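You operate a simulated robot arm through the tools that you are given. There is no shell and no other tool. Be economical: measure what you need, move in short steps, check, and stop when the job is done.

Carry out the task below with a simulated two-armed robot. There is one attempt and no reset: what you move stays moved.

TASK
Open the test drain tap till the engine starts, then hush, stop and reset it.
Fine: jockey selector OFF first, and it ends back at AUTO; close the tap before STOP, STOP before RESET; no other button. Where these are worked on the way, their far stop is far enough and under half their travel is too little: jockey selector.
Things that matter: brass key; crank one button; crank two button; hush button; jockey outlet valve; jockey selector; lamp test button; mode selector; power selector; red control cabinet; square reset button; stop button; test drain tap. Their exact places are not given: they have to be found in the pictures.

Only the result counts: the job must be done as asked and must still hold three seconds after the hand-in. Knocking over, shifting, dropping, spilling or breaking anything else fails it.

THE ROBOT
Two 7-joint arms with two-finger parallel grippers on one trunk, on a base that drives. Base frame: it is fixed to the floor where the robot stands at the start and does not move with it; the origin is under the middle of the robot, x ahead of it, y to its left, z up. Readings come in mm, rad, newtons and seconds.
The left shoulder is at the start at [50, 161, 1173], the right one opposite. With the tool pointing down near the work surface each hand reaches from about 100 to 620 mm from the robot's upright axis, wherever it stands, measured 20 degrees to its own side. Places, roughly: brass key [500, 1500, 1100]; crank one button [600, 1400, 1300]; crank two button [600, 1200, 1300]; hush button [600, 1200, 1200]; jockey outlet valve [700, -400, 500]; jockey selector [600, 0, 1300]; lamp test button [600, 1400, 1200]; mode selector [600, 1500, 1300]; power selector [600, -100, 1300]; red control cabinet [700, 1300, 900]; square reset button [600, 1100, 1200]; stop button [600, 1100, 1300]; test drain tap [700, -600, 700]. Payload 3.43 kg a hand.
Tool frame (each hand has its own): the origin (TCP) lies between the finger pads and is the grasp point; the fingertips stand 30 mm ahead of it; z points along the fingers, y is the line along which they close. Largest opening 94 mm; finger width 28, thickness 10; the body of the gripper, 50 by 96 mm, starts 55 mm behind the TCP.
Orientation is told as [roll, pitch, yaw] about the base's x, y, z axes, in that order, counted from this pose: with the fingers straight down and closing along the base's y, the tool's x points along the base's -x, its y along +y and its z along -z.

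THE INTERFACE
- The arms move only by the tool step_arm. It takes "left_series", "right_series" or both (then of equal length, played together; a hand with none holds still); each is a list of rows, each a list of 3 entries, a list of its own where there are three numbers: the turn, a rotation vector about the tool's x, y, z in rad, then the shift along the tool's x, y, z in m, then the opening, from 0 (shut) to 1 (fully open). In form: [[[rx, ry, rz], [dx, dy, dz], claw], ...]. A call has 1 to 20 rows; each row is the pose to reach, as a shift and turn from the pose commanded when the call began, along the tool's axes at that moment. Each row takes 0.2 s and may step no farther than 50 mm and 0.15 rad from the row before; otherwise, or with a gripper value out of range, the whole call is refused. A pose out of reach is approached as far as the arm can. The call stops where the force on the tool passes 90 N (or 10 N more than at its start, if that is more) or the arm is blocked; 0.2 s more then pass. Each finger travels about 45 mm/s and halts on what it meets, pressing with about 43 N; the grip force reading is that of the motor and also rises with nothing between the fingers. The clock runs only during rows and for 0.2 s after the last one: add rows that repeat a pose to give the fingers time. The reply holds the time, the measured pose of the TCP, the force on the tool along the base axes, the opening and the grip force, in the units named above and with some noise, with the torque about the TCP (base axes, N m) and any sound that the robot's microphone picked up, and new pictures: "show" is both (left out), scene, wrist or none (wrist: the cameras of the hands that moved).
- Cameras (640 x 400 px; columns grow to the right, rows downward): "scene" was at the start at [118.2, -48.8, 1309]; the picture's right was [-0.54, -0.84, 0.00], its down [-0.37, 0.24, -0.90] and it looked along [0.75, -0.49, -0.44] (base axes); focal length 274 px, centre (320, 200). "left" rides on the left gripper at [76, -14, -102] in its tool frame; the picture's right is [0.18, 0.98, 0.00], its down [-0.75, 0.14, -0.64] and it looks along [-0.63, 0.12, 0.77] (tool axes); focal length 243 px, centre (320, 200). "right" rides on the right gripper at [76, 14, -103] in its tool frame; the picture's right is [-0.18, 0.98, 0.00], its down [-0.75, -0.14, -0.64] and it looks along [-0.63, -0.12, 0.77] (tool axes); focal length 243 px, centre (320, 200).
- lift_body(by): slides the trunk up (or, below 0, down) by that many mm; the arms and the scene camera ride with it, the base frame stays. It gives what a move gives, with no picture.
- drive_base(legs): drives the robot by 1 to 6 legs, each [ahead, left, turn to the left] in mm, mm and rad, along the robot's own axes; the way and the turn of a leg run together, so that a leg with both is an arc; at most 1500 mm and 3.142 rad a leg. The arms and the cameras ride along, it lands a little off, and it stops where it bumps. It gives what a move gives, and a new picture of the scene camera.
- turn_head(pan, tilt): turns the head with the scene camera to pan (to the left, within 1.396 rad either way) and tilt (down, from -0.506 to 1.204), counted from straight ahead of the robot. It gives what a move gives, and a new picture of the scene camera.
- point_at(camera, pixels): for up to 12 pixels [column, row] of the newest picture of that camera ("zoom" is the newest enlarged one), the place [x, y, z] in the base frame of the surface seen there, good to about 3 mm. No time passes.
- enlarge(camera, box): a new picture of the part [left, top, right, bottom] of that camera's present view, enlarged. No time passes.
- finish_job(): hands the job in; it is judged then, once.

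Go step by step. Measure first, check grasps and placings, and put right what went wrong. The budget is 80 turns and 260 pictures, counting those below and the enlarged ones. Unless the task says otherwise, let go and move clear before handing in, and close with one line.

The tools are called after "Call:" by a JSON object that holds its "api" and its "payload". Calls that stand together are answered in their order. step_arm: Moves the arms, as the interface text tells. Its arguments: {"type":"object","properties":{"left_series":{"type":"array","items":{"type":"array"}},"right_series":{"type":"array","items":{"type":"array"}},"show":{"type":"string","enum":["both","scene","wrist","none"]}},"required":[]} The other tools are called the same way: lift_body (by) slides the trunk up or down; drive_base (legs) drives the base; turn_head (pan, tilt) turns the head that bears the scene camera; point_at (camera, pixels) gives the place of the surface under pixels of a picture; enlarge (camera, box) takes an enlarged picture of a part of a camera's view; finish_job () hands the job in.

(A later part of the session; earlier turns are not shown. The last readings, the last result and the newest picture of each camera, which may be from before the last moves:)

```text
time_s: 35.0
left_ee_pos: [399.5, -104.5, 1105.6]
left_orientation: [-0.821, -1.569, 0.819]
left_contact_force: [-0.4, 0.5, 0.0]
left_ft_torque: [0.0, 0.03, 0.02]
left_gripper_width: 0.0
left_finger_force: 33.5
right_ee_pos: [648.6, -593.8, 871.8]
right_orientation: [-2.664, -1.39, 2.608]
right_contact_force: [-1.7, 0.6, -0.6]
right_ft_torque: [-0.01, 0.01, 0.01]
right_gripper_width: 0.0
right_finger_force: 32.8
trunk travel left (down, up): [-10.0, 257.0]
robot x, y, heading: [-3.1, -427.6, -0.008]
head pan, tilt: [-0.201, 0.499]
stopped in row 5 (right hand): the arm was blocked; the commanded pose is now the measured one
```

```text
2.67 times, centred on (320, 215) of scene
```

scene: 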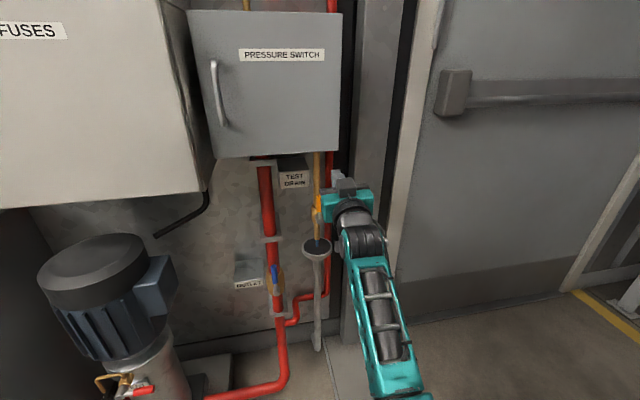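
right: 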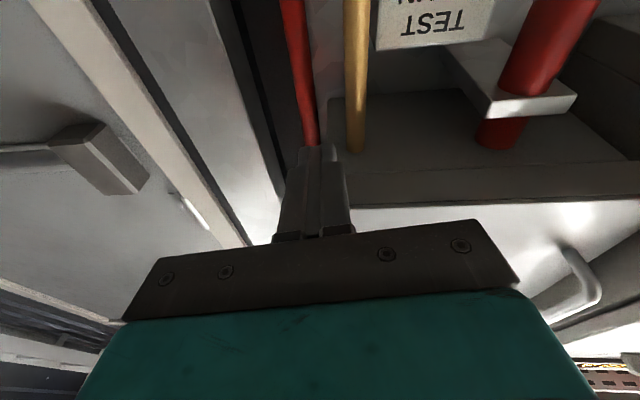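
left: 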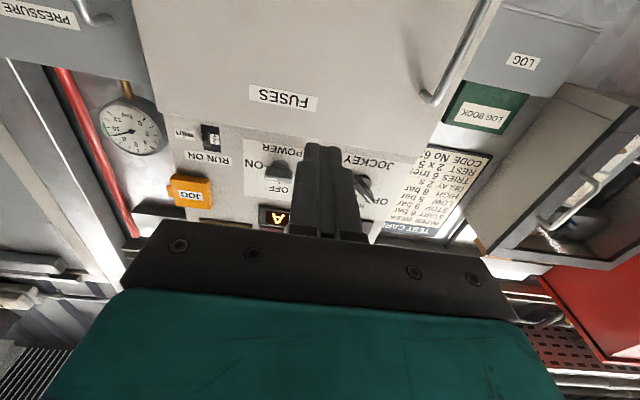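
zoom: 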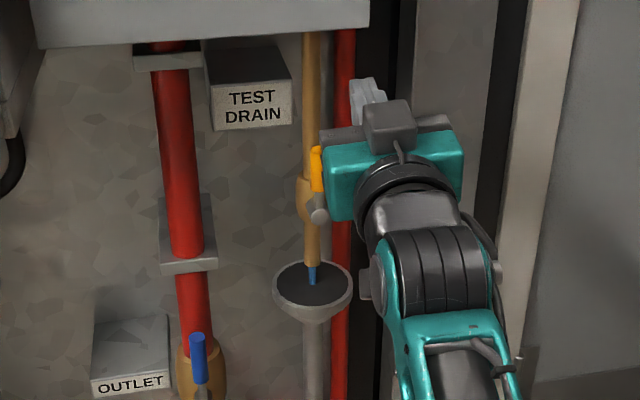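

No obstruction left of the lever (label box front is at x=772). I'll level the hand and bring it to the lever's left side.

Call:
{"api": "step_arm", "payload": {"right_series": [[[-0.014, 0.04, 0.022], [0.0, 0.012, 0.0], 0], [[-0.028, 0.08, 0.045], [0.015, 0.025, -0.002], 0], [[-0.042, 0.12, 0.068], [0.03, 0.037, -0.004], 0], [[-0.055, 0.157, 0.09], [0.048, 0.048, -0.006], 0], [[-0.055, 0.157, 0.09], [0.067, 0.06, -0.008], 0], [[-0.055, 0.157, 0.09], [0.067, 0.06, -0.008], 0]]}}

Call:
{"api": "enlarge", "payload": {"camera": "left", "box": [60, 70, 260, 190]}}

```text
time_s: 36.6
left_ee_pos: [400.3, -105.1, 1104.6]
left_orientation: [-0.916, -1.572, 0.913]
left_contact_force: [0.4, 0.1, -0.1]
left_ft_torque: [0.02, 0.02, 0.0]
left_gripper_width: 0.1
left_finger_force: 33.5
right_ee_pos: [666.7, -570.8, 821.2]
right_orientation: [-2.188, -1.488, 2.152]
right_contact_force: [0.5, 0.3, 0.0]
right_ft_torque: [-0.01, 0.02, 0.01]
right_gripper_width: 0.1
right_finger_force: 33.0
trunk travel left (down, up): [-10.0, 257.0]
robot x, y, heading: [-3.5, -429.9, -0.0]
head pan, tilt: [-0.201, 0.499]
stopped in row 6 (right hand): the arm was blocked; the commanded pose is now the measured one
```

scene: 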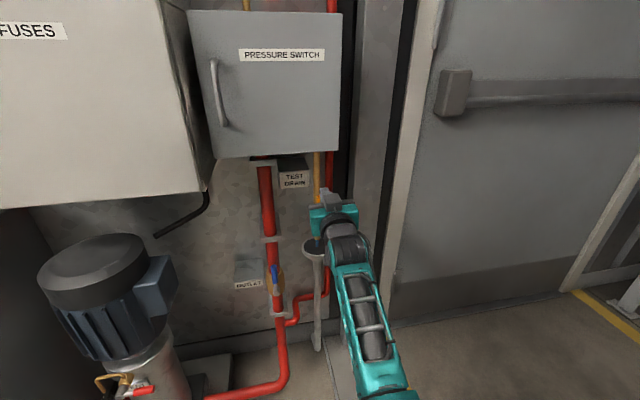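
right: 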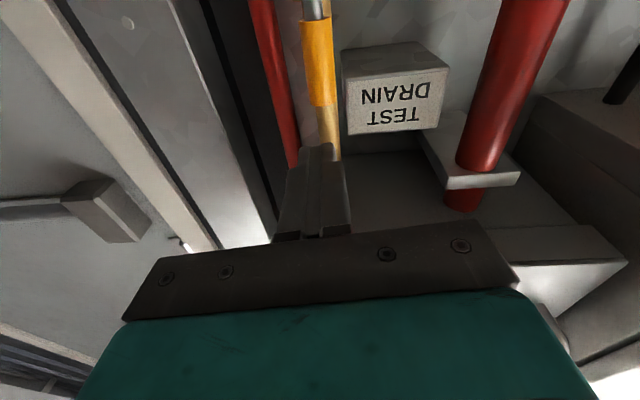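

```text
3.20 times, centred on (160, 130) of left
```

zoom: 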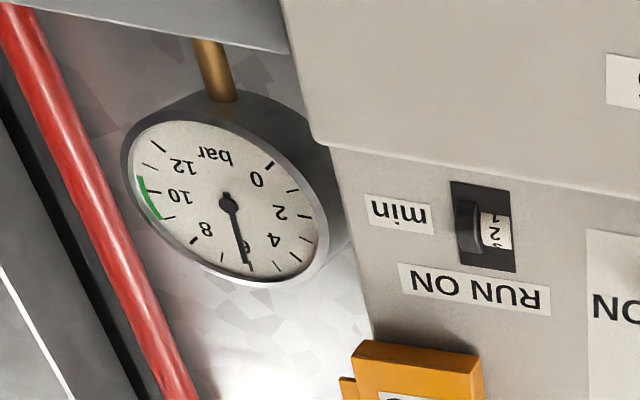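

The gauge is at about 6 bar, so the start is near. The arm is too folded here; I'll shift the base back and left a little for a better posture.

Call:
{"api": "drive_base", "payload": {"legs": [[-60, 80, 0]]}}

Call:
{"api": "enlarge", "payload": {"camera": "left", "box": [0, 70, 200, 190]}}

```text
time_s: 37.8
left_ee_pos: [339.7, -26.2, 1105.5]
left_orientation: [-0.863, -1.57, 0.859]
left_contact_force: [0.1, -0.5, 0.1]
left_ft_torque: [-0.04, 0.03, -0.04]
left_gripper_width: 0.0
left_finger_force: 32.8
right_ee_pos: [607.7, -493.4, 819.7]
right_orientation: [-2.187, -1.489, 2.149]
right_contact_force: [0.3, -0.1, -0.1]
right_ft_torque: [-0.01, 0.01, -0.01]
right_gripper_width: 0.1
right_finger_force: 32.4
trunk travel left (down, up): [-10.0, 257.0]
robot x, y, heading: [-59.0, -345.8, -0.006]
head pan, tilt: [-0.201, 0.499]
```

scene: 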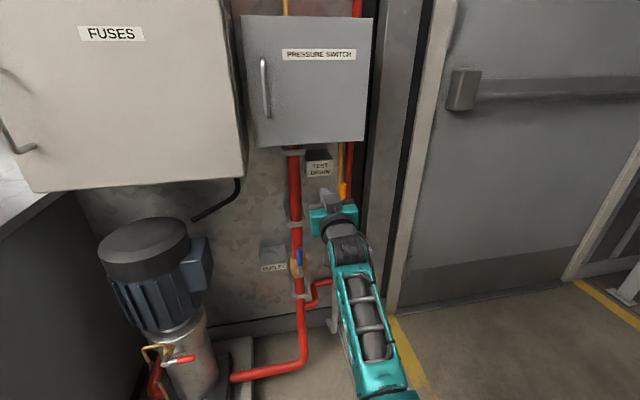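

```text
3.20 times, centred on (100, 130) of left
```

zoom: 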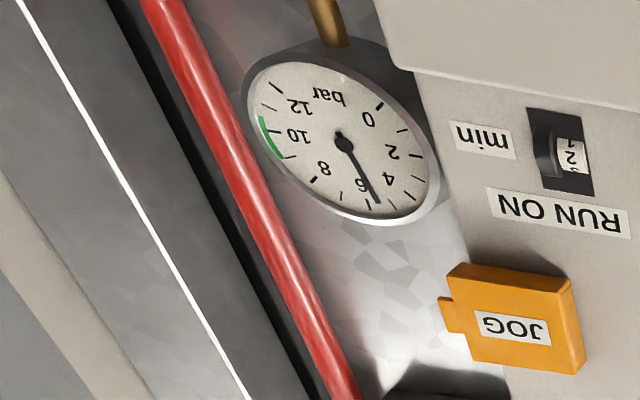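

Pressure is ≈5.6 bar and the hand is already left of the lever. I'll place it forward beside the lever (y≈-543), ready to close, while waiting for the engine.

Call:
{"api": "step_arm", "payload": {"right_series": [[[-0.02, 0.022, 0.033], [0.017, -0.015, 0.01], 0], [[-0.04, 0.044, 0.067], [0.034, -0.03, 0.021], 0], [[-0.04, 0.044, 0.067], [0.0506, -0.0455, 0.0316], 0], [[-0.04, 0.044, 0.067], [0.052, -0.0442, 0.065], 0], [[-0.04, 0.044, 0.067], [0.0536, -0.0428, 0.0985], 0], [[-0.04, 0.044, 0.067], [0.0536, -0.0428, 0.0985], 0]]}}

Call:
{"api": "enlarge", "payload": {"camera": "left", "box": [0, 70, 200, 190]}}

```text
time_s: 39.2
left_ee_pos: [341.0, -26.3, 1105.1]
left_orientation: [-0.782, -1.57, 0.778]
left_contact_force: [-0.4, -0.8, 0.7]
left_ft_torque: [0.01, -0.01, 0.0]
left_gripper_width: 0.2
left_finger_force: 32.9
right_ee_pos: [705.0, -541.8, 773.7]
right_orientation: [2.993, -1.569, -2.988]
right_contact_force: [0.5, -0.1, 0.4]
right_ft_torque: [0.01, 0.0, 0.02]
right_gripper_width: 0.1
right_finger_force: 33.0
trunk travel left (down, up): [-10.0, 257.0]
robot x, y, heading: [-56.6, -348.0, -0.005]
head pan, tilt: [-0.201, 0.499]
```

scene: 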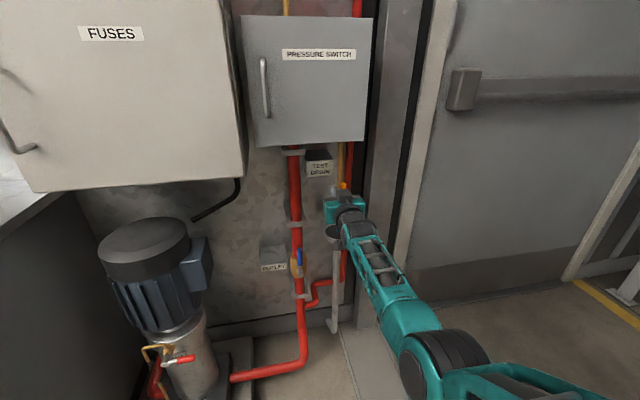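
right: 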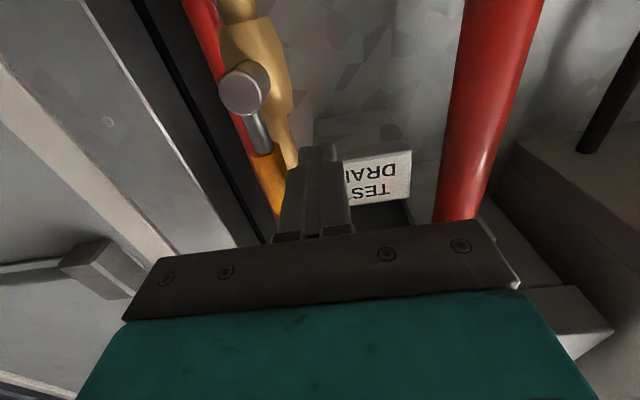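

```text
3.20 times, centred on (100, 130) of left
```

zoom: 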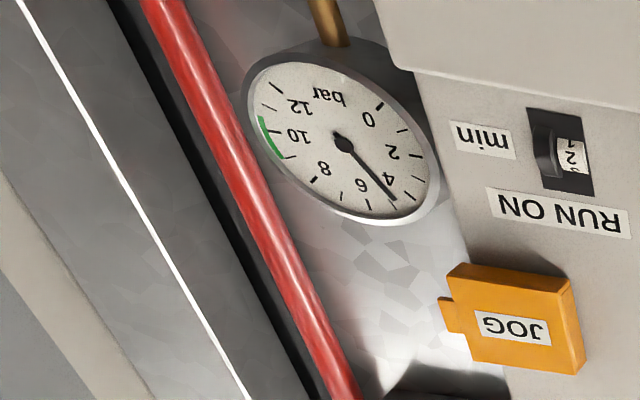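

The hand is in place left of the lever, and pressure is ≈4.7 bar with no sound yet. I'll wait a bit and look at the cabinet.

Call:
{"api": "turn_head", "payload": {"pan": 1.1, "tilt": 0.1}}

Call:
{"api": "step_arm", "payload": {"right_series": [[[0, 0, 0], [0, 0, 0], 0], [[0, 0, 0], [0, 0, 0], 0], [[0, 0, 0], [0, 0, 0], 0], [[0, 0, 0], [0, 0, 0], 0], [[0, 0, 0], [0, 0, 0], 0]], "show": "scene"}}

Call:
{"api": "enlarge", "payload": {"camera": "left", "box": [0, 70, 200, 190]}}

```text
time_s: 40.6
left_ee_pos: [340.5, -26.6, 1105.7]
left_orientation: [-0.849, -1.574, 0.848]
left_contact_force: [-0.6, 0.0, 0.1]
left_ft_torque: [-0.03, 0.01, -0.01]
left_gripper_width: 0.0
left_finger_force: 33.2
right_ee_pos: [704.9, -543.2, 774.0]
right_orientation: [-3.02, -1.568, 3.024]
right_contact_force: [-0.2, 0.0, -0.3]
right_ft_torque: [0.01, 0.0, 0.03]
right_gripper_width: 0.1
right_finger_force: 32.9
trunk travel left (down, up): [-10.0, 257.0]
robot x, y, heading: [-61.2, -345.0, -0.002]
head pan, tilt: [1.1, 0.099]
```

scene: 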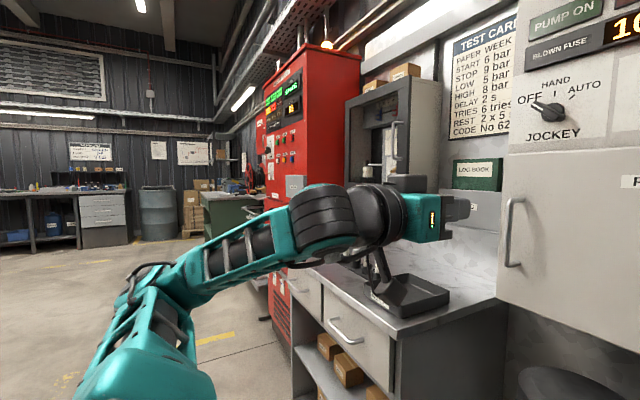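

```text
time_s: 41.8
left_ee_pos: [341.0, -26.0, 1104.5]
left_orientation: [-0.796, -1.572, 0.793]
left_contact_force: [0.9, -0.9, -0.1]
left_ft_torque: [0.01, 0.01, 0.05]
left_gripper_width: 0.0
left_finger_force: 33.1
right_ee_pos: [706.2, -541.4, 773.8]
right_orientation: [-2.984, -1.57, 2.988]
right_contact_force: [0.5, -0.2, -0.1]
right_ft_torque: [-0.01, -0.01, 0.0]
right_gripper_width: 0.0
right_finger_force: 33.0
trunk travel left (down, up): [-10.0, 257.0]
robot x, y, heading: [-60.7, -350.0, -0.002]
head pan, tilt: [1.1, 0.099]
```

scene: 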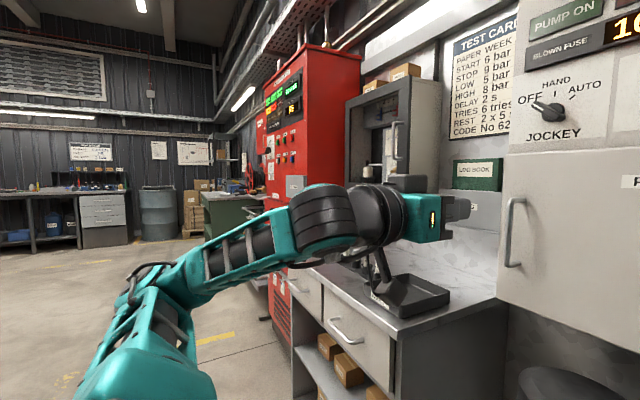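

```text
3.20 times, centred on (100, 130) of left
```

zoom: 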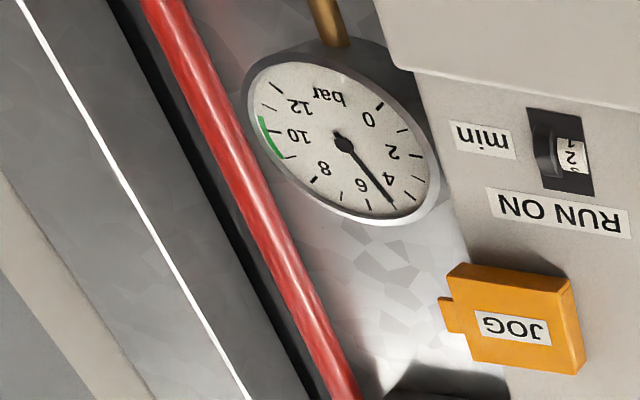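

The gauge has turned up slightly and the beacon has flashed. I'll read the cabinet's display.

Call:
{"api": "enlarge", "payload": {"camera": "scene", "box": [250, 50, 350, 130]}}

```text
5.00 times, centred on (300, 90) of scene
```

zoom: 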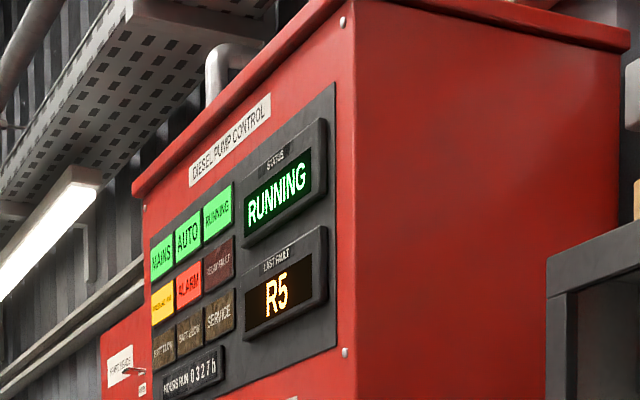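

The engine is RUNNING with the alarm on. Now I'll close the tap, pushing the lever right and down along its arc.

Call:
{"api": "step_arm", "payload": {"right_series": [[[0, 0, 0], [0.001, -0.008, 0], 0], [[0, 0, 0], [-0.002, -0.02, 0], 0], [[0, 0, 0], [-0.002, -0.034, 0], 0], [[0, 0, 0], [0.001, -0.047, 0], 0], [[0, 0, 0], [0.008, -0.059, 0], 0], [[0, 0, 0], [0.017, -0.069, 0], 0], [[0, 0, 0], [0.026, -0.076, 0], 0], [[0, 0, 0], [0.03, -0.076, 0], 0], [[0, 0, 0], [0.031, -0.076, 0], 0]], "show": "wrist"}}

Call:
{"api": "turn_head", "payload": {"pan": -0.3, "tilt": 0.5}}

```text
time_s: 43.8
left_ee_pos: [339.5, -26.9, 1105.7]
left_orientation: [-2.495, -1.57, 2.496]
left_contact_force: [0.3, 0.3, 0.1]
left_ft_torque: [-0.02, -0.03, 0.01]
left_gripper_width: 0.0
left_finger_force: 33.1
right_ee_pos: [707.2, -618.6, 747.6]
right_orientation: [-3.058, -1.563, 3.06]
right_contact_force: [-0.9, -0.3, 7.1]
right_ft_torque: [0.01, -0.05, 0.04]
right_gripper_width: 0.0
right_finger_force: 33.1
trunk travel left (down, up): [-10.0, 257.0]
robot x, y, heading: [-59.9, -351.6, -0.0]
head pan, tilt: [1.1, 0.099]
```

right: 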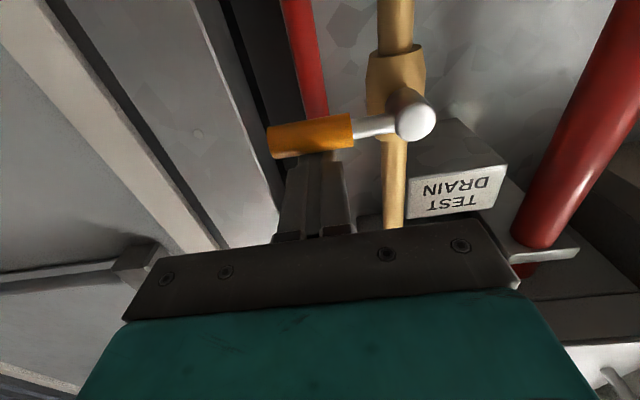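

```text
time_s: 45.4
left_ee_pos: [339.3, -25.9, 1104.8]
left_orientation: [-2.707, -1.569, 2.705]
left_contact_force: [-1.1, 0.4, -0.2]
left_ft_torque: [0.02, 0.02, 0.0]
left_gripper_width: 0.0
left_finger_force: 33.2
right_ee_pos: [707.1, -619.6, 747.8]
right_orientation: [-3.047, -1.564, 3.049]
right_contact_force: [4.6, -4.7, 15.0]
right_ft_torque: [-0.06, -0.24, -0.11]
right_gripper_width: 0.0
right_finger_force: 33.3
trunk travel left (down, up): [-10.0, 257.0]
robot x, y, heading: [-62.7, -351.8, -0.004]
head pan, tilt: [-0.3, 0.499]
```

scene: 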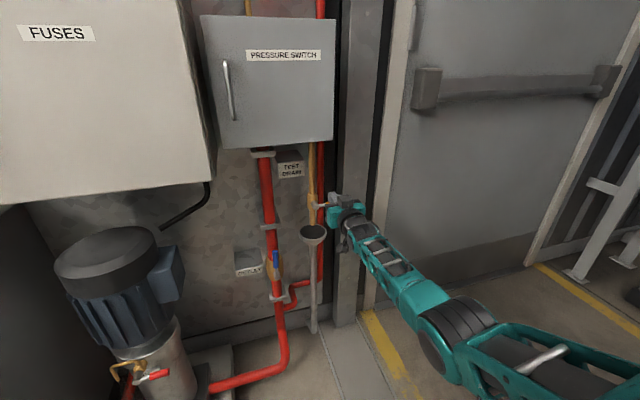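

The lever is back against its stop (15 N) and the water has stopped. I'll back the hand off and check.

Call:
{"api": "step_arm", "payload": {"right_series": [[[0, 0, 0], [-0.012, 0, 0], 0], [[0, 0, 0], [-0.015, -0.01, -0.04], 0], [[0, 0, 0], [-0.015, -0.02, -0.08], 0], [[0, 0, 0], [-0.01, -0.04, -0.12], 0]], "show": "wrist"}}

Call:
{"api": "enlarge", "payload": {"camera": "scene", "box": [250, 140, 370, 260]}}

Call:
{"api": "enlarge", "payload": {"camera": "left", "box": [0, 70, 200, 190]}}

```text
time_s: 46.4
left_ee_pos: [340.1, -25.5, 1106.1]
left_orientation: [-0.97, -1.57, 0.966]
left_contact_force: [0.1, -0.1, -0.6]
left_ft_torque: [0.05, 0.03, -0.02]
left_gripper_width: 0.0
left_finger_force: 33.1
right_ee_pos: [586.9, -658.9, 752.8]
right_orientation: [1.358, -1.571, -1.352]
right_contact_force: [0.6, 0.4, -0.3]
right_ft_torque: [-0.02, 0.02, -0.01]
right_gripper_width: 0.2
right_finger_force: 33.1
trunk travel left (down, up): [-10.0, 257.0]
robot x, y, heading: [-61.4, -351.5, -0.005]
head pan, tilt: [-0.3, 0.499]
```

right: 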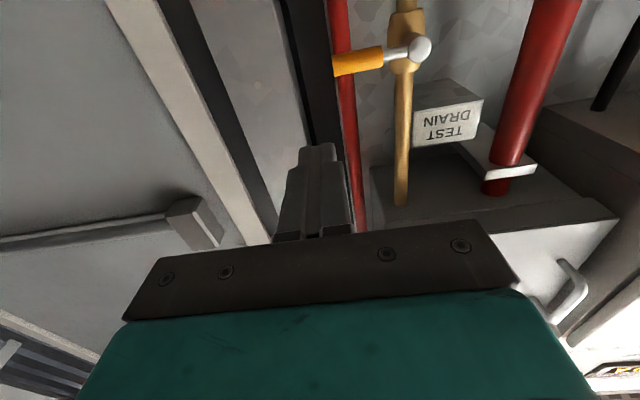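

```text
3.33 times, centred on (310, 200) of scene
```

zoom: 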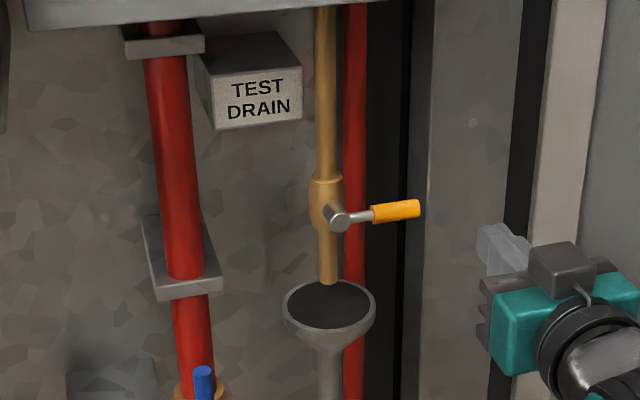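

```text
3.20 times, centred on (100, 130) of left
```

zoom: 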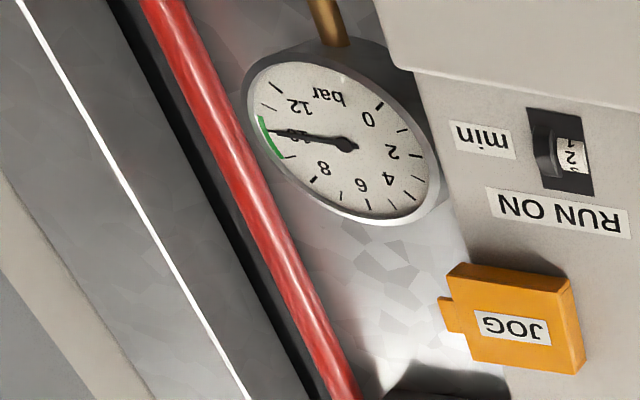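

The lever is horizontal again and pressure is at 10 bar. I'll verify the lever and fold the right hand back to its start posture before driving.

Call:
{"api": "point_at", "payload": {"camera": "right", "pixels": [[421, 49], [338, 65], [360, 60], [380, 56]]}}

Call:
{"api": "step_arm", "payload": {"right_series": [[[0, 0.131, 0], [-0.005, -0.007, -0.032], 0], [[0, 0.262, 0], [-0.01, -0.014, -0.064], 0], [[0, 0.393, 0], [-0.015, -0.02, -0.096], 0], [[0, 0.524, 0], [-0.02, -0.027, -0.128], 0], [[0, 0.654, 0], [-0.025, -0.034, -0.16], 0], [[0, 0.785, 0], [-0.03, -0.041, -0.192], 0], [[0, 0.916, 0], [-0.035, -0.048, -0.224], 0], [[0, 1.047, 0], [-0.04, -0.055, -0.256], 0], [[0, 1.178, 0], [-0.045, -0.062, -0.288], 0], [[0, 1.309, 0], [-0.05, -0.069, -0.32], 0], [[0, 1.44, 0], [-0.055, -0.075, -0.352], 0], [[0, 1.571, 0], [-0.057, -0.081, -0.383], 0]], "show": "none"}}

Call:
{"api": "lift_body", "payload": {"by": 190}}

Call:
{"api": "turn_head", "payload": {"pan": 0.9, "tilt": 0.5}}

```text
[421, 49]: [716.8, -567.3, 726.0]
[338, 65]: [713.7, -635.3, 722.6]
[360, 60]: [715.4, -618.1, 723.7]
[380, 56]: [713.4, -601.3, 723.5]
```

```text
time_s: 49.0
left_ee_pos: [340.4, -26.6, 1105.2]
left_orientation: [-0.813, -1.57, 0.809]
left_contact_force: [-0.1, 0.7, 0.0]
left_ft_torque: [0.0, -0.02, 0.02]
left_gripper_width: 0.0
left_finger_force: 33.1
right_ee_pos: [204.5, -741.1, 810.4]
right_orientation: [0.001, 0.002, 0.005]
right_contact_force: [0.1, 0.4, -0.5]
right_ft_torque: [0.01, 0.01, 0.02]
right_gripper_width: 0.0
right_finger_force: 33.6
trunk travel left (down, up): [-10.0, 257.0]
robot x, y, heading: [-61.8, -351.7, -0.006]
head pan, tilt: [-0.3, 0.499]
```

```text
time_s: 51.0
left_ee_pos: [339.5, -26.3, 1294.8]
left_orientation: [-0.726, -1.571, 0.722]
left_contact_force: [-0.1, 0.7, 0.5]
left_ft_torque: [0.01, -0.03, -0.02]
left_gripper_width: 0.0
left_finger_force: 33.3
right_ee_pos: [205.5, -741.8, 1000.4]
right_orientation: [0.0, -0.001, 0.006]
right_contact_force: [0.0, 0.3, -0.2]
right_ft_torque: [0.01, 0.03, 0.0]
right_gripper_width: 0.1
right_finger_force: 33.0
trunk travel left (down, up): [-200.0, 67.0]
robot x, y, heading: [-59.7, -345.0, -0.004]
head pan, tilt: [-0.3, 0.499]
```

```text
time_s: 52.5
left_ee_pos: [341.3, -25.6, 1294.6]
left_orientation: [-0.802, -1.571, 0.798]
left_contact_force: [0.4, 0.3, -0.2]
left_ft_torque: [0.03, 0.02, 0.0]
left_gripper_width: 0.0
left_finger_force: 32.8
right_ee_pos: [204.7, -741.2, 1000.5]
right_orientation: [-0.002, -0.005, 0.005]
right_contact_force: [0.1, -0.1, 0.0]
right_ft_torque: [-0.05, 0.02, 0.04]
right_gripper_width: 0.2
right_finger_force: 33.3
trunk travel left (down, up): [-200.0, 67.0]
robot x, y, heading: [-57.1, -348.4, -0.003]
head pan, tilt: [0.901, 0.499]
```

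scene: 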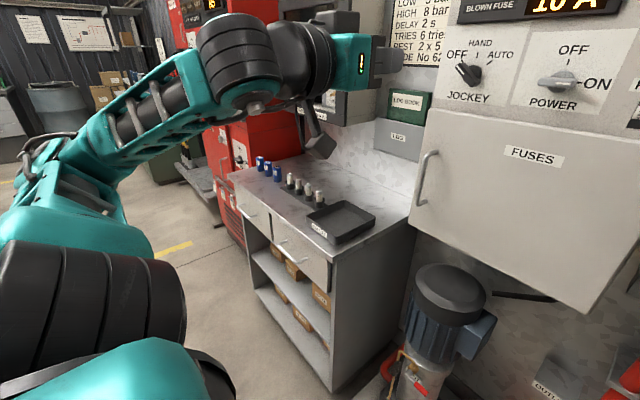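

Path check: I'll measure the bench front, the shelf by the cabinet, and the cabinet face.

Call:
{"api": "point_at", "payload": {"camera": "scene", "pixels": [[330, 300], [245, 230], [335, 380], [200, 185], [235, 205], [180, 165], [340, 130], [215, 160]]}}

Call:
{"api": "drive_base", "payload": {"legs": [[0, 800, 0]]}}

```text
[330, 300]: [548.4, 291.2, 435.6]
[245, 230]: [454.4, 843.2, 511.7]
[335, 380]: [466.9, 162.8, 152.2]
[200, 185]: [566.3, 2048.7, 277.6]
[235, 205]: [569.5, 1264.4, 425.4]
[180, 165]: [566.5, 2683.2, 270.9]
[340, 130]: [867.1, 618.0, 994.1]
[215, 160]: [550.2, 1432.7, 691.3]
```

```text
time_s: 56.7
left_ee_pos: [344.4, 770.9, 1294.8]
left_orientation: [-0.966, -1.57, 0.96]
left_contact_force: [0.1, 0.6, 0.1]
left_ft_torque: [-0.01, 0.02, -0.02]
left_gripper_width: 0.2
left_finger_force: 32.8
right_ee_pos: [206.9, 54.4, 1000.1]
right_orientation: [0.001, -0.002, 0.001]
right_contact_force: [0.8, 0.1, -0.3]
right_ft_torque: [-0.02, 0.02, -0.02]
right_gripper_width: 0.0
right_finger_force: 33.2
trunk travel left (down, up): [-200.0, 67.0]
robot x, y, heading: [-59.8, 447.1, -0.004]
head pan, tilt: [0.901, 0.499]
```

scene: 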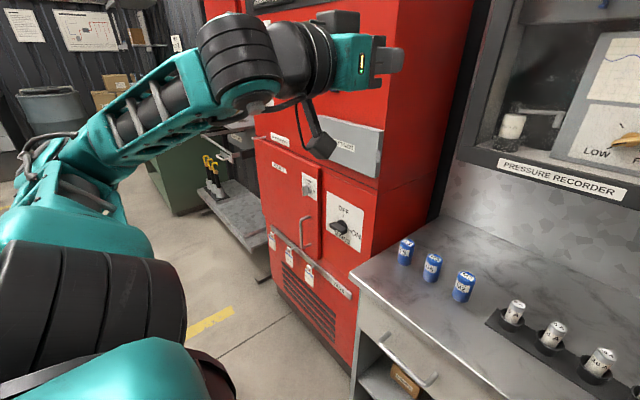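

The path is clear (bench front x≈450, cabinet face ≈565). I'll drive 630 mm farther left and look at the buttons.

Call:
{"api": "drive_base", "payload": {"legs": [[0, 630, 0]]}}

Call:
{"api": "turn_head", "payload": {"pan": 0.15, "tilt": 0.1}}

```text
time_s: 60.2
left_ee_pos: [348.5, 1398.0, 1295.8]
left_orientation: [-0.903, -1.571, 0.899]
left_contact_force: [-0.6, 0.4, -0.6]
left_ft_torque: [-0.01, 0.02, -0.01]
left_gripper_width: 0.2
left_finger_force: 32.5
right_ee_pos: [211.6, 682.3, 1000.4]
right_orientation: [-0.001, -0.002, 0.0]
right_contact_force: [-0.6, -0.9, 0.5]
right_ft_torque: [-0.03, -0.02, -0.01]
right_gripper_width: 0.1
right_finger_force: 33.2
trunk travel left (down, up): [-200.0, 67.0]
robot x, y, heading: [-53.5, 1080.0, 0.0]
head pan, tilt: [0.901, 0.499]
```

scene: 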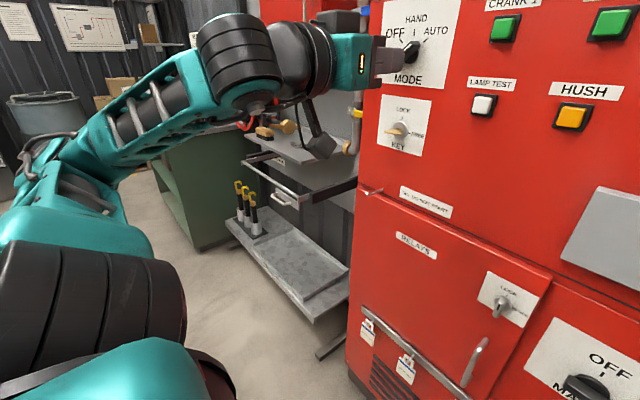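

```text
time_s: 61.4
left_ee_pos: [346.8, 1397.7, 1295.6]
left_orientation: [-0.457, -1.57, 0.45]
left_contact_force: [0.9, -0.1, -0.1]
left_ft_torque: [0.02, -0.01, -0.01]
left_gripper_width: 0.0
left_finger_force: 33.0
right_ee_pos: [210.6, 681.5, 1000.1]
right_orientation: [0.001, -0.001, 0.001]
right_contact_force: [0.1, -0.1, 0.8]
right_ft_torque: [0.0, 0.01, 0.04]
right_gripper_width: 0.1
right_finger_force: 33.0
trunk travel left (down, up): [-200.0, 67.0]
robot x, y, heading: [-52.8, 1076.0, -0.003]
head pan, tilt: [0.15, 0.099]
```

scene: 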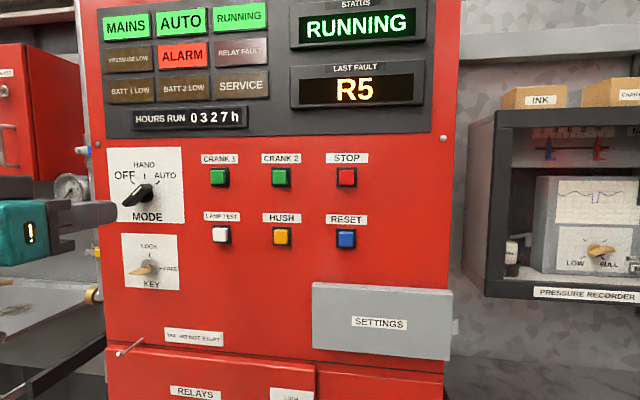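

All buttons are visible: HUSH (282,236), STOP (346,176), RESET (346,239). I'll measure them.

Call:
{"api": "point_at", "payload": {"camera": "scene", "pixels": [[282, 236], [347, 176], [346, 239], [281, 177], [220, 236], [299, 237], [300, 200], [330, 290], [320, 250], [347, 218], [347, 158]]}}

Call:
{"api": "enlarge", "payload": {"camera": "scene", "box": [190, 140, 390, 265]}}

```text
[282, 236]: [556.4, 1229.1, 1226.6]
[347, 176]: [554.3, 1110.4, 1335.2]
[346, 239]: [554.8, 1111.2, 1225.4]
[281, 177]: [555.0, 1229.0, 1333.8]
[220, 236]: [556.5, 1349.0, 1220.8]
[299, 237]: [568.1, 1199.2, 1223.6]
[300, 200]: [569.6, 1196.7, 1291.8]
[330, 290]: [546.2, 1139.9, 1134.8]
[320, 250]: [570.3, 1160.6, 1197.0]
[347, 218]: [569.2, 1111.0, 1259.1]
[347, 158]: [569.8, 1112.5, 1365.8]
```

```text
3.20 times, centred on (290, 202) of scene
```

zoom: 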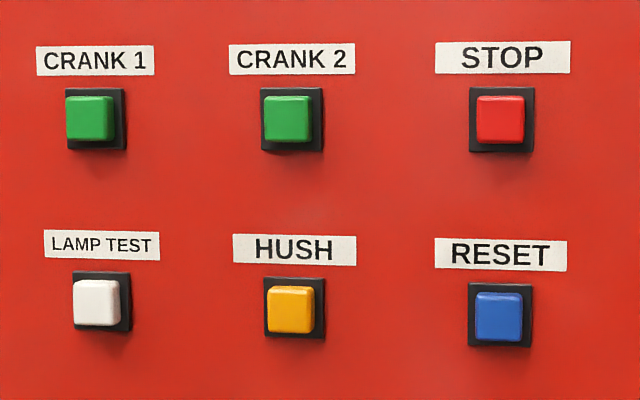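

HUSH is at [555,1229,1226], STOP at [555,1110,1334], RESET at [555,1111,1225]. I'll bring the shut left fingers in front of HUSH.

Call:
{"api": "step_arm", "payload": {"left_series": [[[0, 0, 0], [0.012, -0.034, 0.0], 0], [[0, 0, 0], [0.024, -0.068, 0.02], 0], [[0, 0, 0], [0.036, -0.1, 0.05], 0], [[0, 0, 0], [0.05, -0.13, 0.08], 0], [[0, 0, 0], [0.06, -0.155, 0.11], 0], [[0, 0, 0], [0.07, -0.169, 0.133], 0], [[0, 0, 0], [0.07, -0.169, 0.133], 0]]}}

```text
time_s: 63.0
left_ee_pos: [481.2, 1226.4, 1224.2]
left_orientation: [-2.418, -1.57, 2.412]
left_contact_force: [0.7, -0.3, -0.1]
left_ft_torque: [0.0, -0.01, -0.01]
left_gripper_width: 0.1
left_finger_force: 32.4
left hand out of reach, approached as far as the arm can: row 1, 2
right_ee_pos: [211.5, 682.7, 1000.2]
right_orientation: [0.001, -0.002, 0.003]
right_contact_force: [0.2, -0.3, -0.1]
right_ft_torque: [-0.04, 0.0, 0.03]
right_gripper_width: 0.0
right_finger_force: 33.1
trunk travel left (down, up): [-200.0, 67.0]
robot x, y, heading: [-51.3, 1073.3, -0.007]
head pan, tilt: [0.15, 0.099]
```

scene: 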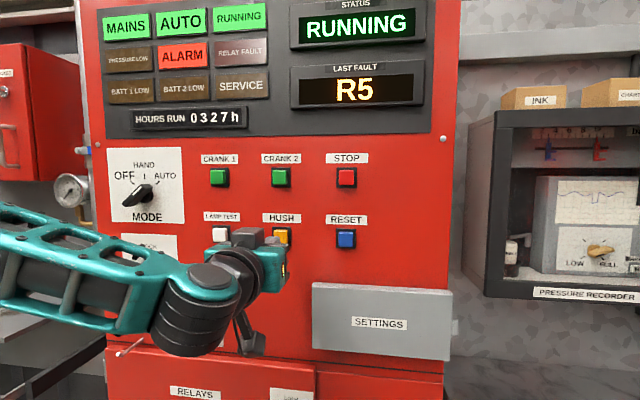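
left: 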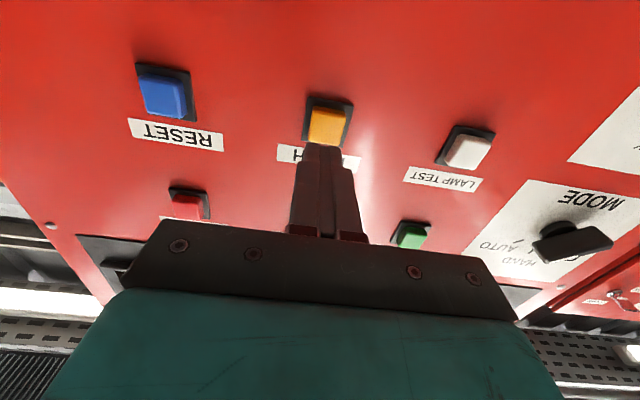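

Aligned with HUSH. I'll press forward about 10 mm past contact and back off.

Call:
{"api": "step_arm", "payload": {"left_series": [[[0, 0, 0], [-0.002, 0.003, 0.03], 0], [[0, 0, 0], [-0.002, 0.003, 0.043], 0], [[0, 0, 0], [-0.002, 0.003, 0.048], 0], [[0, 0, 0], [-0.002, 0.003, 0.052], 0]], "show": "scene"}}

```text
time_s: 64.0
left_ee_pos: [531.6, 1230.9, 1227.8]
left_orientation: [-0.212, -1.569, 0.204]
left_contact_force: [-5.1, 0.6, -1.3]
left_ft_torque: [0.04, -0.01, 0.0]
left_gripper_width: 0.2
left_finger_force: 32.6
right_ee_pos: [210.6, 682.9, 1000.2]
right_orientation: [-0.001, -0.002, 0.002]
right_contact_force: [0.5, 0.0, -0.4]
right_ft_torque: [0.05, -0.02, 0.06]
right_gripper_width: 0.0
right_finger_force: 33.0
trunk travel left (down, up): [-200.0, 67.0]
robot x, y, heading: [-51.9, 1075.2, -0.003]
head pan, tilt: [0.15, 0.099]
heard: click
```

scene: 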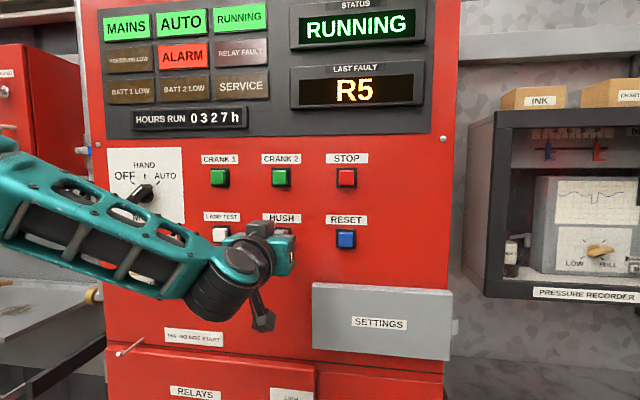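

A click: HUSH is pressed. I'll back off and move in front of STOP.

Call:
{"api": "step_arm", "payload": {"left_series": [[[0, 0, 0], [0, 0, -0.03], 0], [[0, 0, 0], [0, 0, -0.055], 0], [[0, 0, 0], [-0.03, -0.035, -0.055], 0], [[0, 0, 0], [-0.06, -0.07, -0.055], 0], [[0, 0, 0], [-0.09, -0.1, -0.055], 0], [[0, 0, 0], [-0.106, -0.121, -0.045], 0], [[0, 0, 0], [-0.106, -0.121, -0.04], 0]]}}

```text
time_s: 65.5
left_ee_pos: [489.8, 1109.4, 1333.8]
left_orientation: [0.156, -1.568, -0.164]
left_contact_force: [-0.6, 0.8, -0.1]
left_ft_torque: [-0.01, 0.01, -0.04]
left_gripper_width: 0.1
left_finger_force: 32.6
right_ee_pos: [211.0, 681.6, 1000.4]
right_orientation: [0.0, -0.002, 0.001]
right_contact_force: [-0.9, -1.0, -0.4]
right_ft_torque: [-0.06, -0.04, -0.01]
right_gripper_width: 0.2
right_finger_force: 32.6
trunk travel left (down, up): [-200.0, 67.0]
robot x, y, heading: [-51.4, 1075.2, -0.003]
head pan, tilt: [0.15, 0.099]
```

scene: 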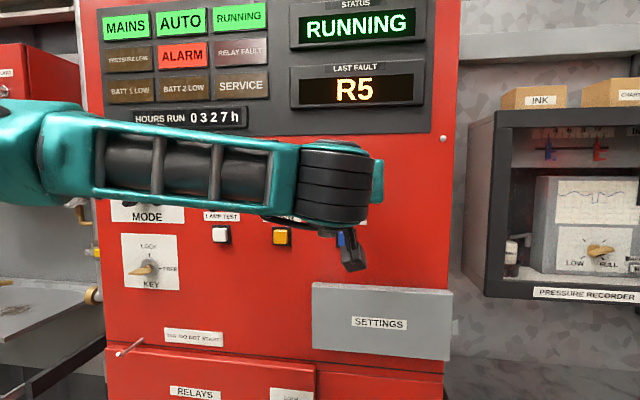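
left: 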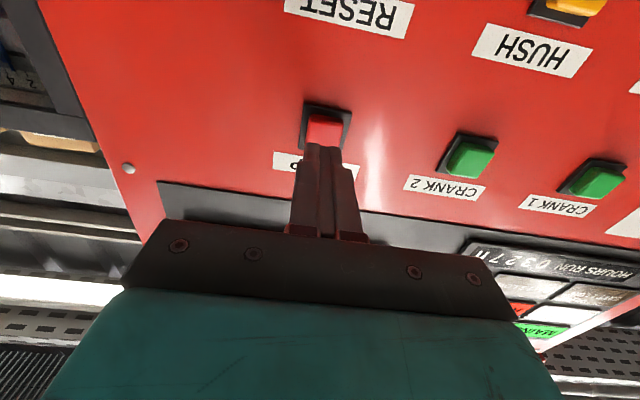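

Aligned with STOP (323,130 in the wrist view). I'll press and hold briefly.

Call:
{"api": "step_arm", "payload": {"left_series": [[[0, 0, 0], [0, 0, 0.025], 0], [[0, 0, 0], [0, 0, 0.037], 0], [[0, 0, 0], [0, 0, 0.042], 0], [[0, 0, 0], [0, 0, 0.042], 0], [[0, 0, 0], [0, 0, 0.042], 0]], "show": "scene"}}

```text
time_s: 66.8
left_ee_pos: [531.2, 1107.5, 1332.9]
left_orientation: [0.34, -1.57, -0.347]
left_contact_force: [-11.7, 2.5, -5.1]
left_ft_torque: [-0.04, 0.11, 0.09]
left_gripper_width: 0.0
left_finger_force: 32.9
right_ee_pos: [209.9, 682.3, 1001.7]
right_orientation: [0.0, -0.003, 0.001]
right_contact_force: [0.8, 0.0, -0.3]
right_ft_torque: [0.0, -0.03, -0.03]
right_gripper_width: 0.0
right_finger_force: 33.2
trunk travel left (down, up): [-200.0, 67.0]
robot x, y, heading: [-53.0, 1074.5, -0.002]
head pan, tilt: [0.15, 0.099]
heard: click
```

scene: 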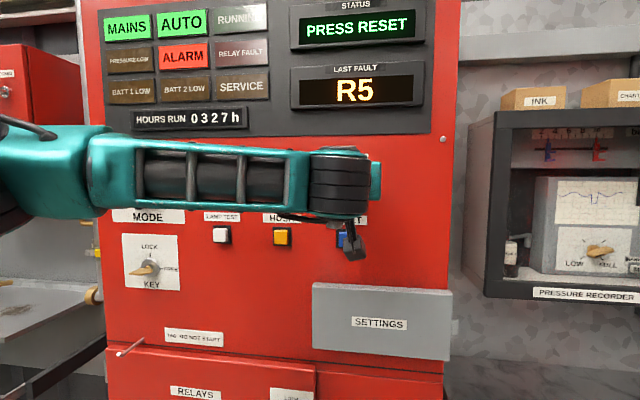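

The engine stopped and the display says PRESS RESET. I'll move in front of RESET.

Call:
{"api": "step_arm", "payload": {"left_series": [[[0, 0, 0], [0, 0, -0.03], 0], [[0, 0, 0], [0, 0, -0.05], 0], [[0, 0, 0], [0.04, 0.001, -0.05], 0], [[0, 0, 0], [0.08, 0.002, -0.05], 0], [[0, 0, 0], [0.108, 0.003, -0.045], 0], [[0, 0, 0], [0.108, 0.003, -0.041], 0]]}}

```text
time_s: 68.2
left_ee_pos: [492.5, 1112.7, 1226.6]
left_orientation: [-2.708, -1.569, 2.705]
left_contact_force: [-0.2, 0.5, -0.2]
left_ft_torque: [0.02, 0.01, 0.0]
left_gripper_width: 0.1
left_finger_force: 32.4
right_ee_pos: [210.3, 681.3, 1000.6]
right_orientation: [0.0, -0.004, 0.003]
right_contact_force: [0.6, 0.5, 0.4]
right_ft_torque: [-0.02, -0.01, -0.02]
right_gripper_width: 0.0
right_finger_force: 33.3
trunk travel left (down, up): [-200.0, 67.0]
robot x, y, heading: [-56.1, 1074.3, -0.006]
head pan, tilt: [0.15, 0.099]
```

scene: 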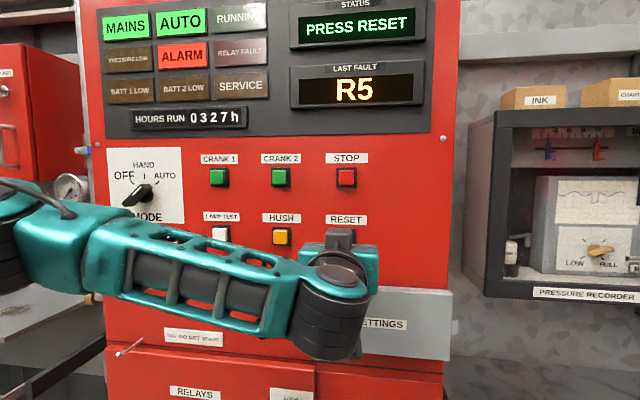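
left: 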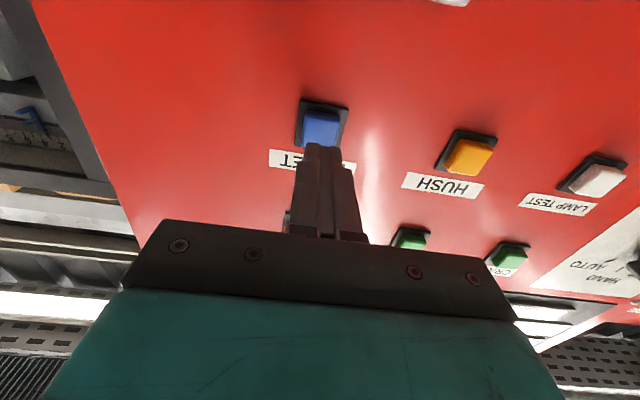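

Aligned with RESET. I'll press it.

Call:
{"api": "step_arm", "payload": {"left_series": [[[0, 0, 0], [0, -0.001, 0.025], 0], [[0, 0, 0], [0, -0.001, 0.035], 0], [[0, 0, 0], [0, -0.001, 0.04], 0], [[0, 0, 0], [0, -0.001, 0.04], 0]], "show": "scene"}}

```text
time_s: 69.2
left_ee_pos: [531.6, 1111.9, 1225.2]
left_orientation: [0.351, -1.57, -0.356]
left_contact_force: [-6.6, 1.7, -1.2]
left_ft_torque: [0.08, 0.05, 0.05]
left_gripper_width: 0.0
left_finger_force: 33.0
right_ee_pos: [209.5, 682.6, 1000.6]
right_orientation: [-0.001, -0.001, 0.003]
right_contact_force: [0.3, 0.4, 0.1]
right_ft_torque: [0.06, 0.0, -0.02]
right_gripper_width: 0.0
right_finger_force: 32.5
trunk travel left (down, up): [-200.0, 67.0]
robot x, y, heading: [-54.5, 1071.9, -0.008]
head pan, tilt: [0.15, 0.099]
heard: click
```

scene: 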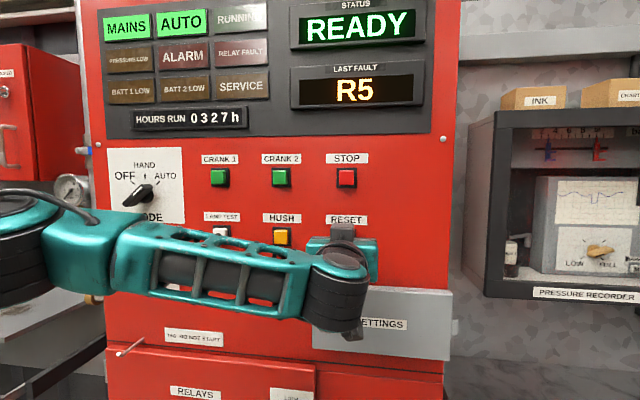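

READY and the alarm is cleared. I'll retract and drive back to the jockey panel.

Call:
{"api": "step_arm", "payload": {"left_series": [[[0, 0, 0], [0, 0, -0.03], 0], [[0, 0, 0], [0, 0, -0.07], 0], [[0, 0, 0], [-0.01, 0, -0.11], 0], [[0, 0, 0], [-0.02, 0, -0.15], 0], [[0, 0, 0], [-0.03, 0, -0.18], 0], [[0, 0, 0], [-0.04, 0, -0.2], 0]], "show": "none"}}

Call:
{"api": "drive_base", "payload": {"legs": [[0, -1075, 0], [55, 0, 0.006]]}}

Call:
{"api": "turn_head", "payload": {"pan": 0.0, "tilt": 0.2}}

```text
time_s: 70.5
left_ee_pos: [330.5, 1112.0, 1264.9]
left_orientation: [0.993, -1.568, -0.999]
left_contact_force: [-0.7, -0.3, 0.8]
left_ft_torque: [0.0, 0.01, 0.03]
left_gripper_width: 0.4
left_finger_force: 32.6
right_ee_pos: [210.4, 681.9, 1000.0]
right_orientation: [0.0, -0.002, 0.002]
right_contact_force: [-0.4, -0.5, 0.2]
right_ft_torque: [-0.01, -0.01, 0.03]
right_gripper_width: 0.1
right_finger_force: 32.8
trunk travel left (down, up): [-200.0, 67.0]
robot x, y, heading: [-56.4, 1074.8, -0.006]
head pan, tilt: [0.15, 0.099]
```

```text
time_s: 76.6
left_ee_pos: [380.8, 39.1, 1264.0]
left_orientation: [-0.116, -1.569, 0.115]
left_contact_force: [0.2, 1.2, -0.8]
left_ft_torque: [-0.01, 0.0, -0.04]
left_gripper_width: 0.0
left_finger_force: 32.7
right_ee_pos: [259.6, -391.8, 998.3]
right_orientation: [-0.001, 0.0, 0.007]
right_contact_force: [0.0, -0.6, 1.5]
right_ft_torque: [-0.01, 0.01, 0.01]
right_gripper_width: 0.3
right_finger_force: 33.2
trunk travel left (down, up): [-200.0, 67.0]
robot x, y, heading: [-10.2, 0.2, -0.004]
head pan, tilt: [0.15, 0.099]
```

scene: 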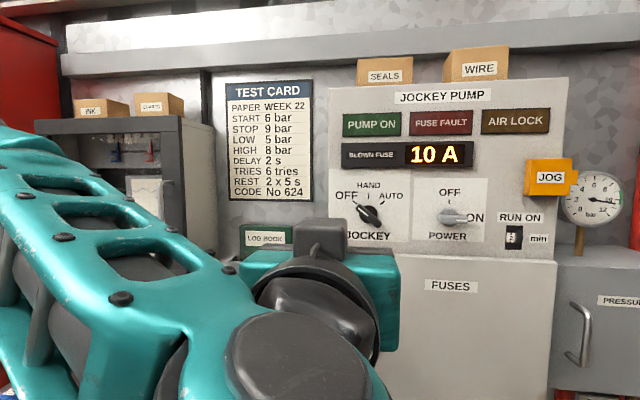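

```text
time_s: 77.3
left_ee_pos: [378.6, 38.7, 1264.6]
left_orientation: [0.103, -1.571, -0.103]
left_contact_force: [-0.4, 0.1, -0.1]
left_ft_torque: [0.0, 0.0, 0.02]
left_gripper_width: 0.1
left_finger_force: 32.8
right_ee_pos: [259.2, -390.4, 999.8]
right_orientation: [0.001, -0.003, 0.006]
right_contact_force: [1.1, -1.1, -0.9]
right_ft_torque: [0.01, -0.01, -0.02]
right_gripper_width: 0.0
right_finger_force: 32.8
trunk travel left (down, up): [-200.0, 67.0]
robot x, y, heading: [-8.1, 1.7, -0.003]
head pan, tilt: [0.0, 0.201]
```

scene: 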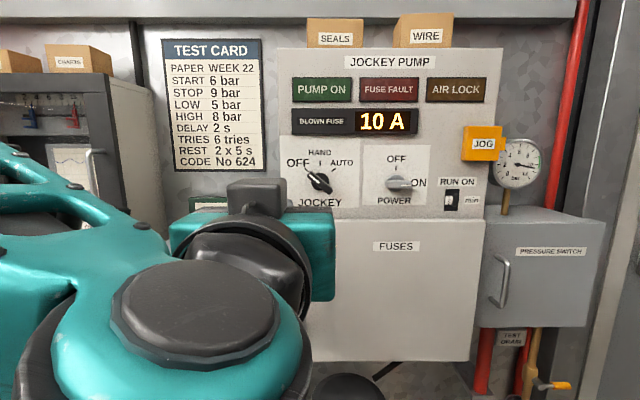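

The gauge holds 10 bar. I'll bring the left hand before the knob with roll −0.88 and the fingers half open, then check.

Call:
{"api": "step_arm", "payload": {"left_series": [[[0, 0, -0.14], [0, -0.01, 0.01], 0.2], [[0, 0, -0.28], [0, -0.02, 0.03], 0.4], [[0, 0, -0.42], [0, -0.03, 0.05], 0.5], [[0, 0, -0.56], [0, -0.038, 0.08], 0.5], [[0, 0, -0.7], [0, -0.038, 0.11], 0.5], [[0, 0, -0.84], [0, -0.038, 0.13], 0.5], [[0, 0, -0.88], [0, -0.038, 0.15], 0.5], [[0, 0, -0.88], [0, -0.038, 0.15], 0.5]], "show": "wrist"}}

Call:
{"api": "enlarge", "payload": {"camera": "left", "box": [240, 60, 400, 160]}}

```text
time_s: 79.1
left_ee_pos: [528.8, 0.1, 1265.9]
left_orientation: [-1.57, -0.689, 1.567]
left_contact_force: [-0.4, 0.5, -0.2]
left_ft_torque: [0.03, -0.02, -0.01]
left_gripper_width: 46.8
left_finger_force: 0.0
right_ee_pos: [260.4, -390.3, 1001.4]
right_orientation: [-0.001, -0.002, 0.005]
right_contact_force: [1.1, 1.1, 0.0]
right_ft_torque: [0.04, 0.0, -0.01]
right_gripper_width: 0.0
right_finger_force: 32.9
trunk travel left (down, up): [-200.0, 67.0]
robot x, y, heading: [-4.9, 5.0, 0.002]
head pan, tilt: [0.0, 0.201]
```

left: 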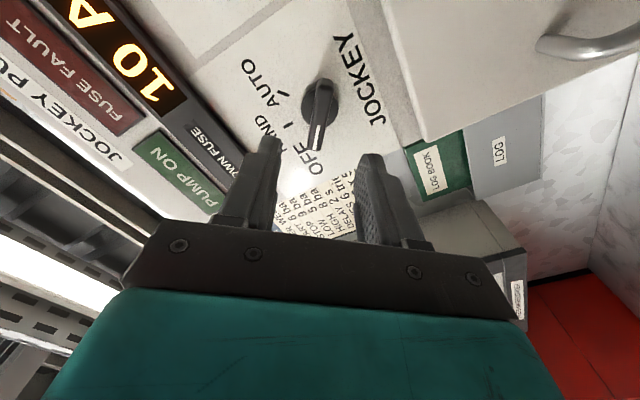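

```text
4.00 times, centred on (320, 110) of left
```

zoom: 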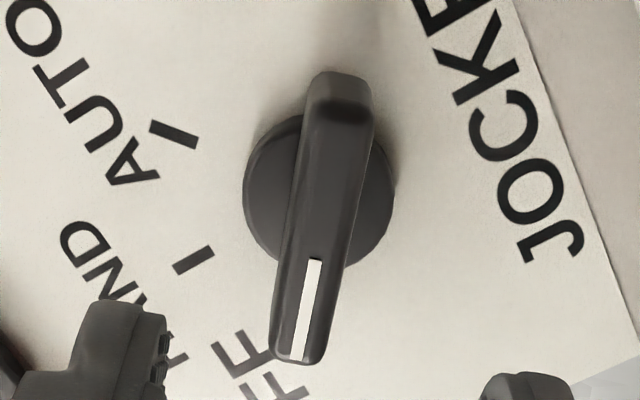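

The bar is aligned between the fingers with the marker at OFF. I'll advance 73 mm and close.

Call:
{"api": "step_arm", "payload": {"left_series": [[[0, 0, 0], [0, 0, 0.03], 0.5], [[0, 0, 0], [0, 0, 0.055], 0.5], [[0, 0, 0], [0, 0, 0.073], 0.5], [[0, 0, 0], [0, 0, 0.073], 0.5], [[0, 0, 0], [0, 0, 0.073], 0.2], [[0, 0, 0], [0, 0, 0.073], 0], [[0, 0, 0], [0, 0, 0.073], 0], [[0, 0, 0], [0, 0, 0.073], 0]], "show": "wrist"}}

```text
time_s: 80.9
left_ee_pos: [602.2, 1.5, 1265.5]
left_orientation: [-1.571, -0.69, 1.567]
left_contact_force: [0.8, -0.4, 0.6]
left_ft_torque: [0.0, 0.17, 0.0]
left_gripper_width: 12.6
left_finger_force: 45.5
right_ee_pos: [259.6, -389.8, 1000.5]
right_orientation: [0.0, -0.001, 0.004]
right_contact_force: [0.4, 0.1, 0.7]
right_ft_torque: [0.01, 0.0, 0.04]
right_gripper_width: 0.0
right_finger_force: 33.2
trunk travel left (down, up): [-200.0, 67.0]
robot x, y, heading: [-5.2, -0.8, -0.005]
head pan, tilt: [0.0, 0.201]
```

left: 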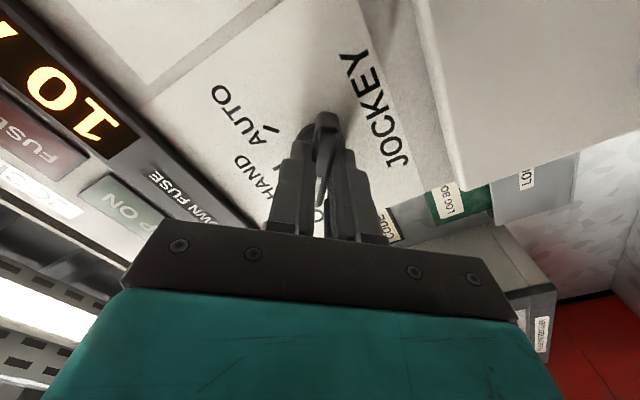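

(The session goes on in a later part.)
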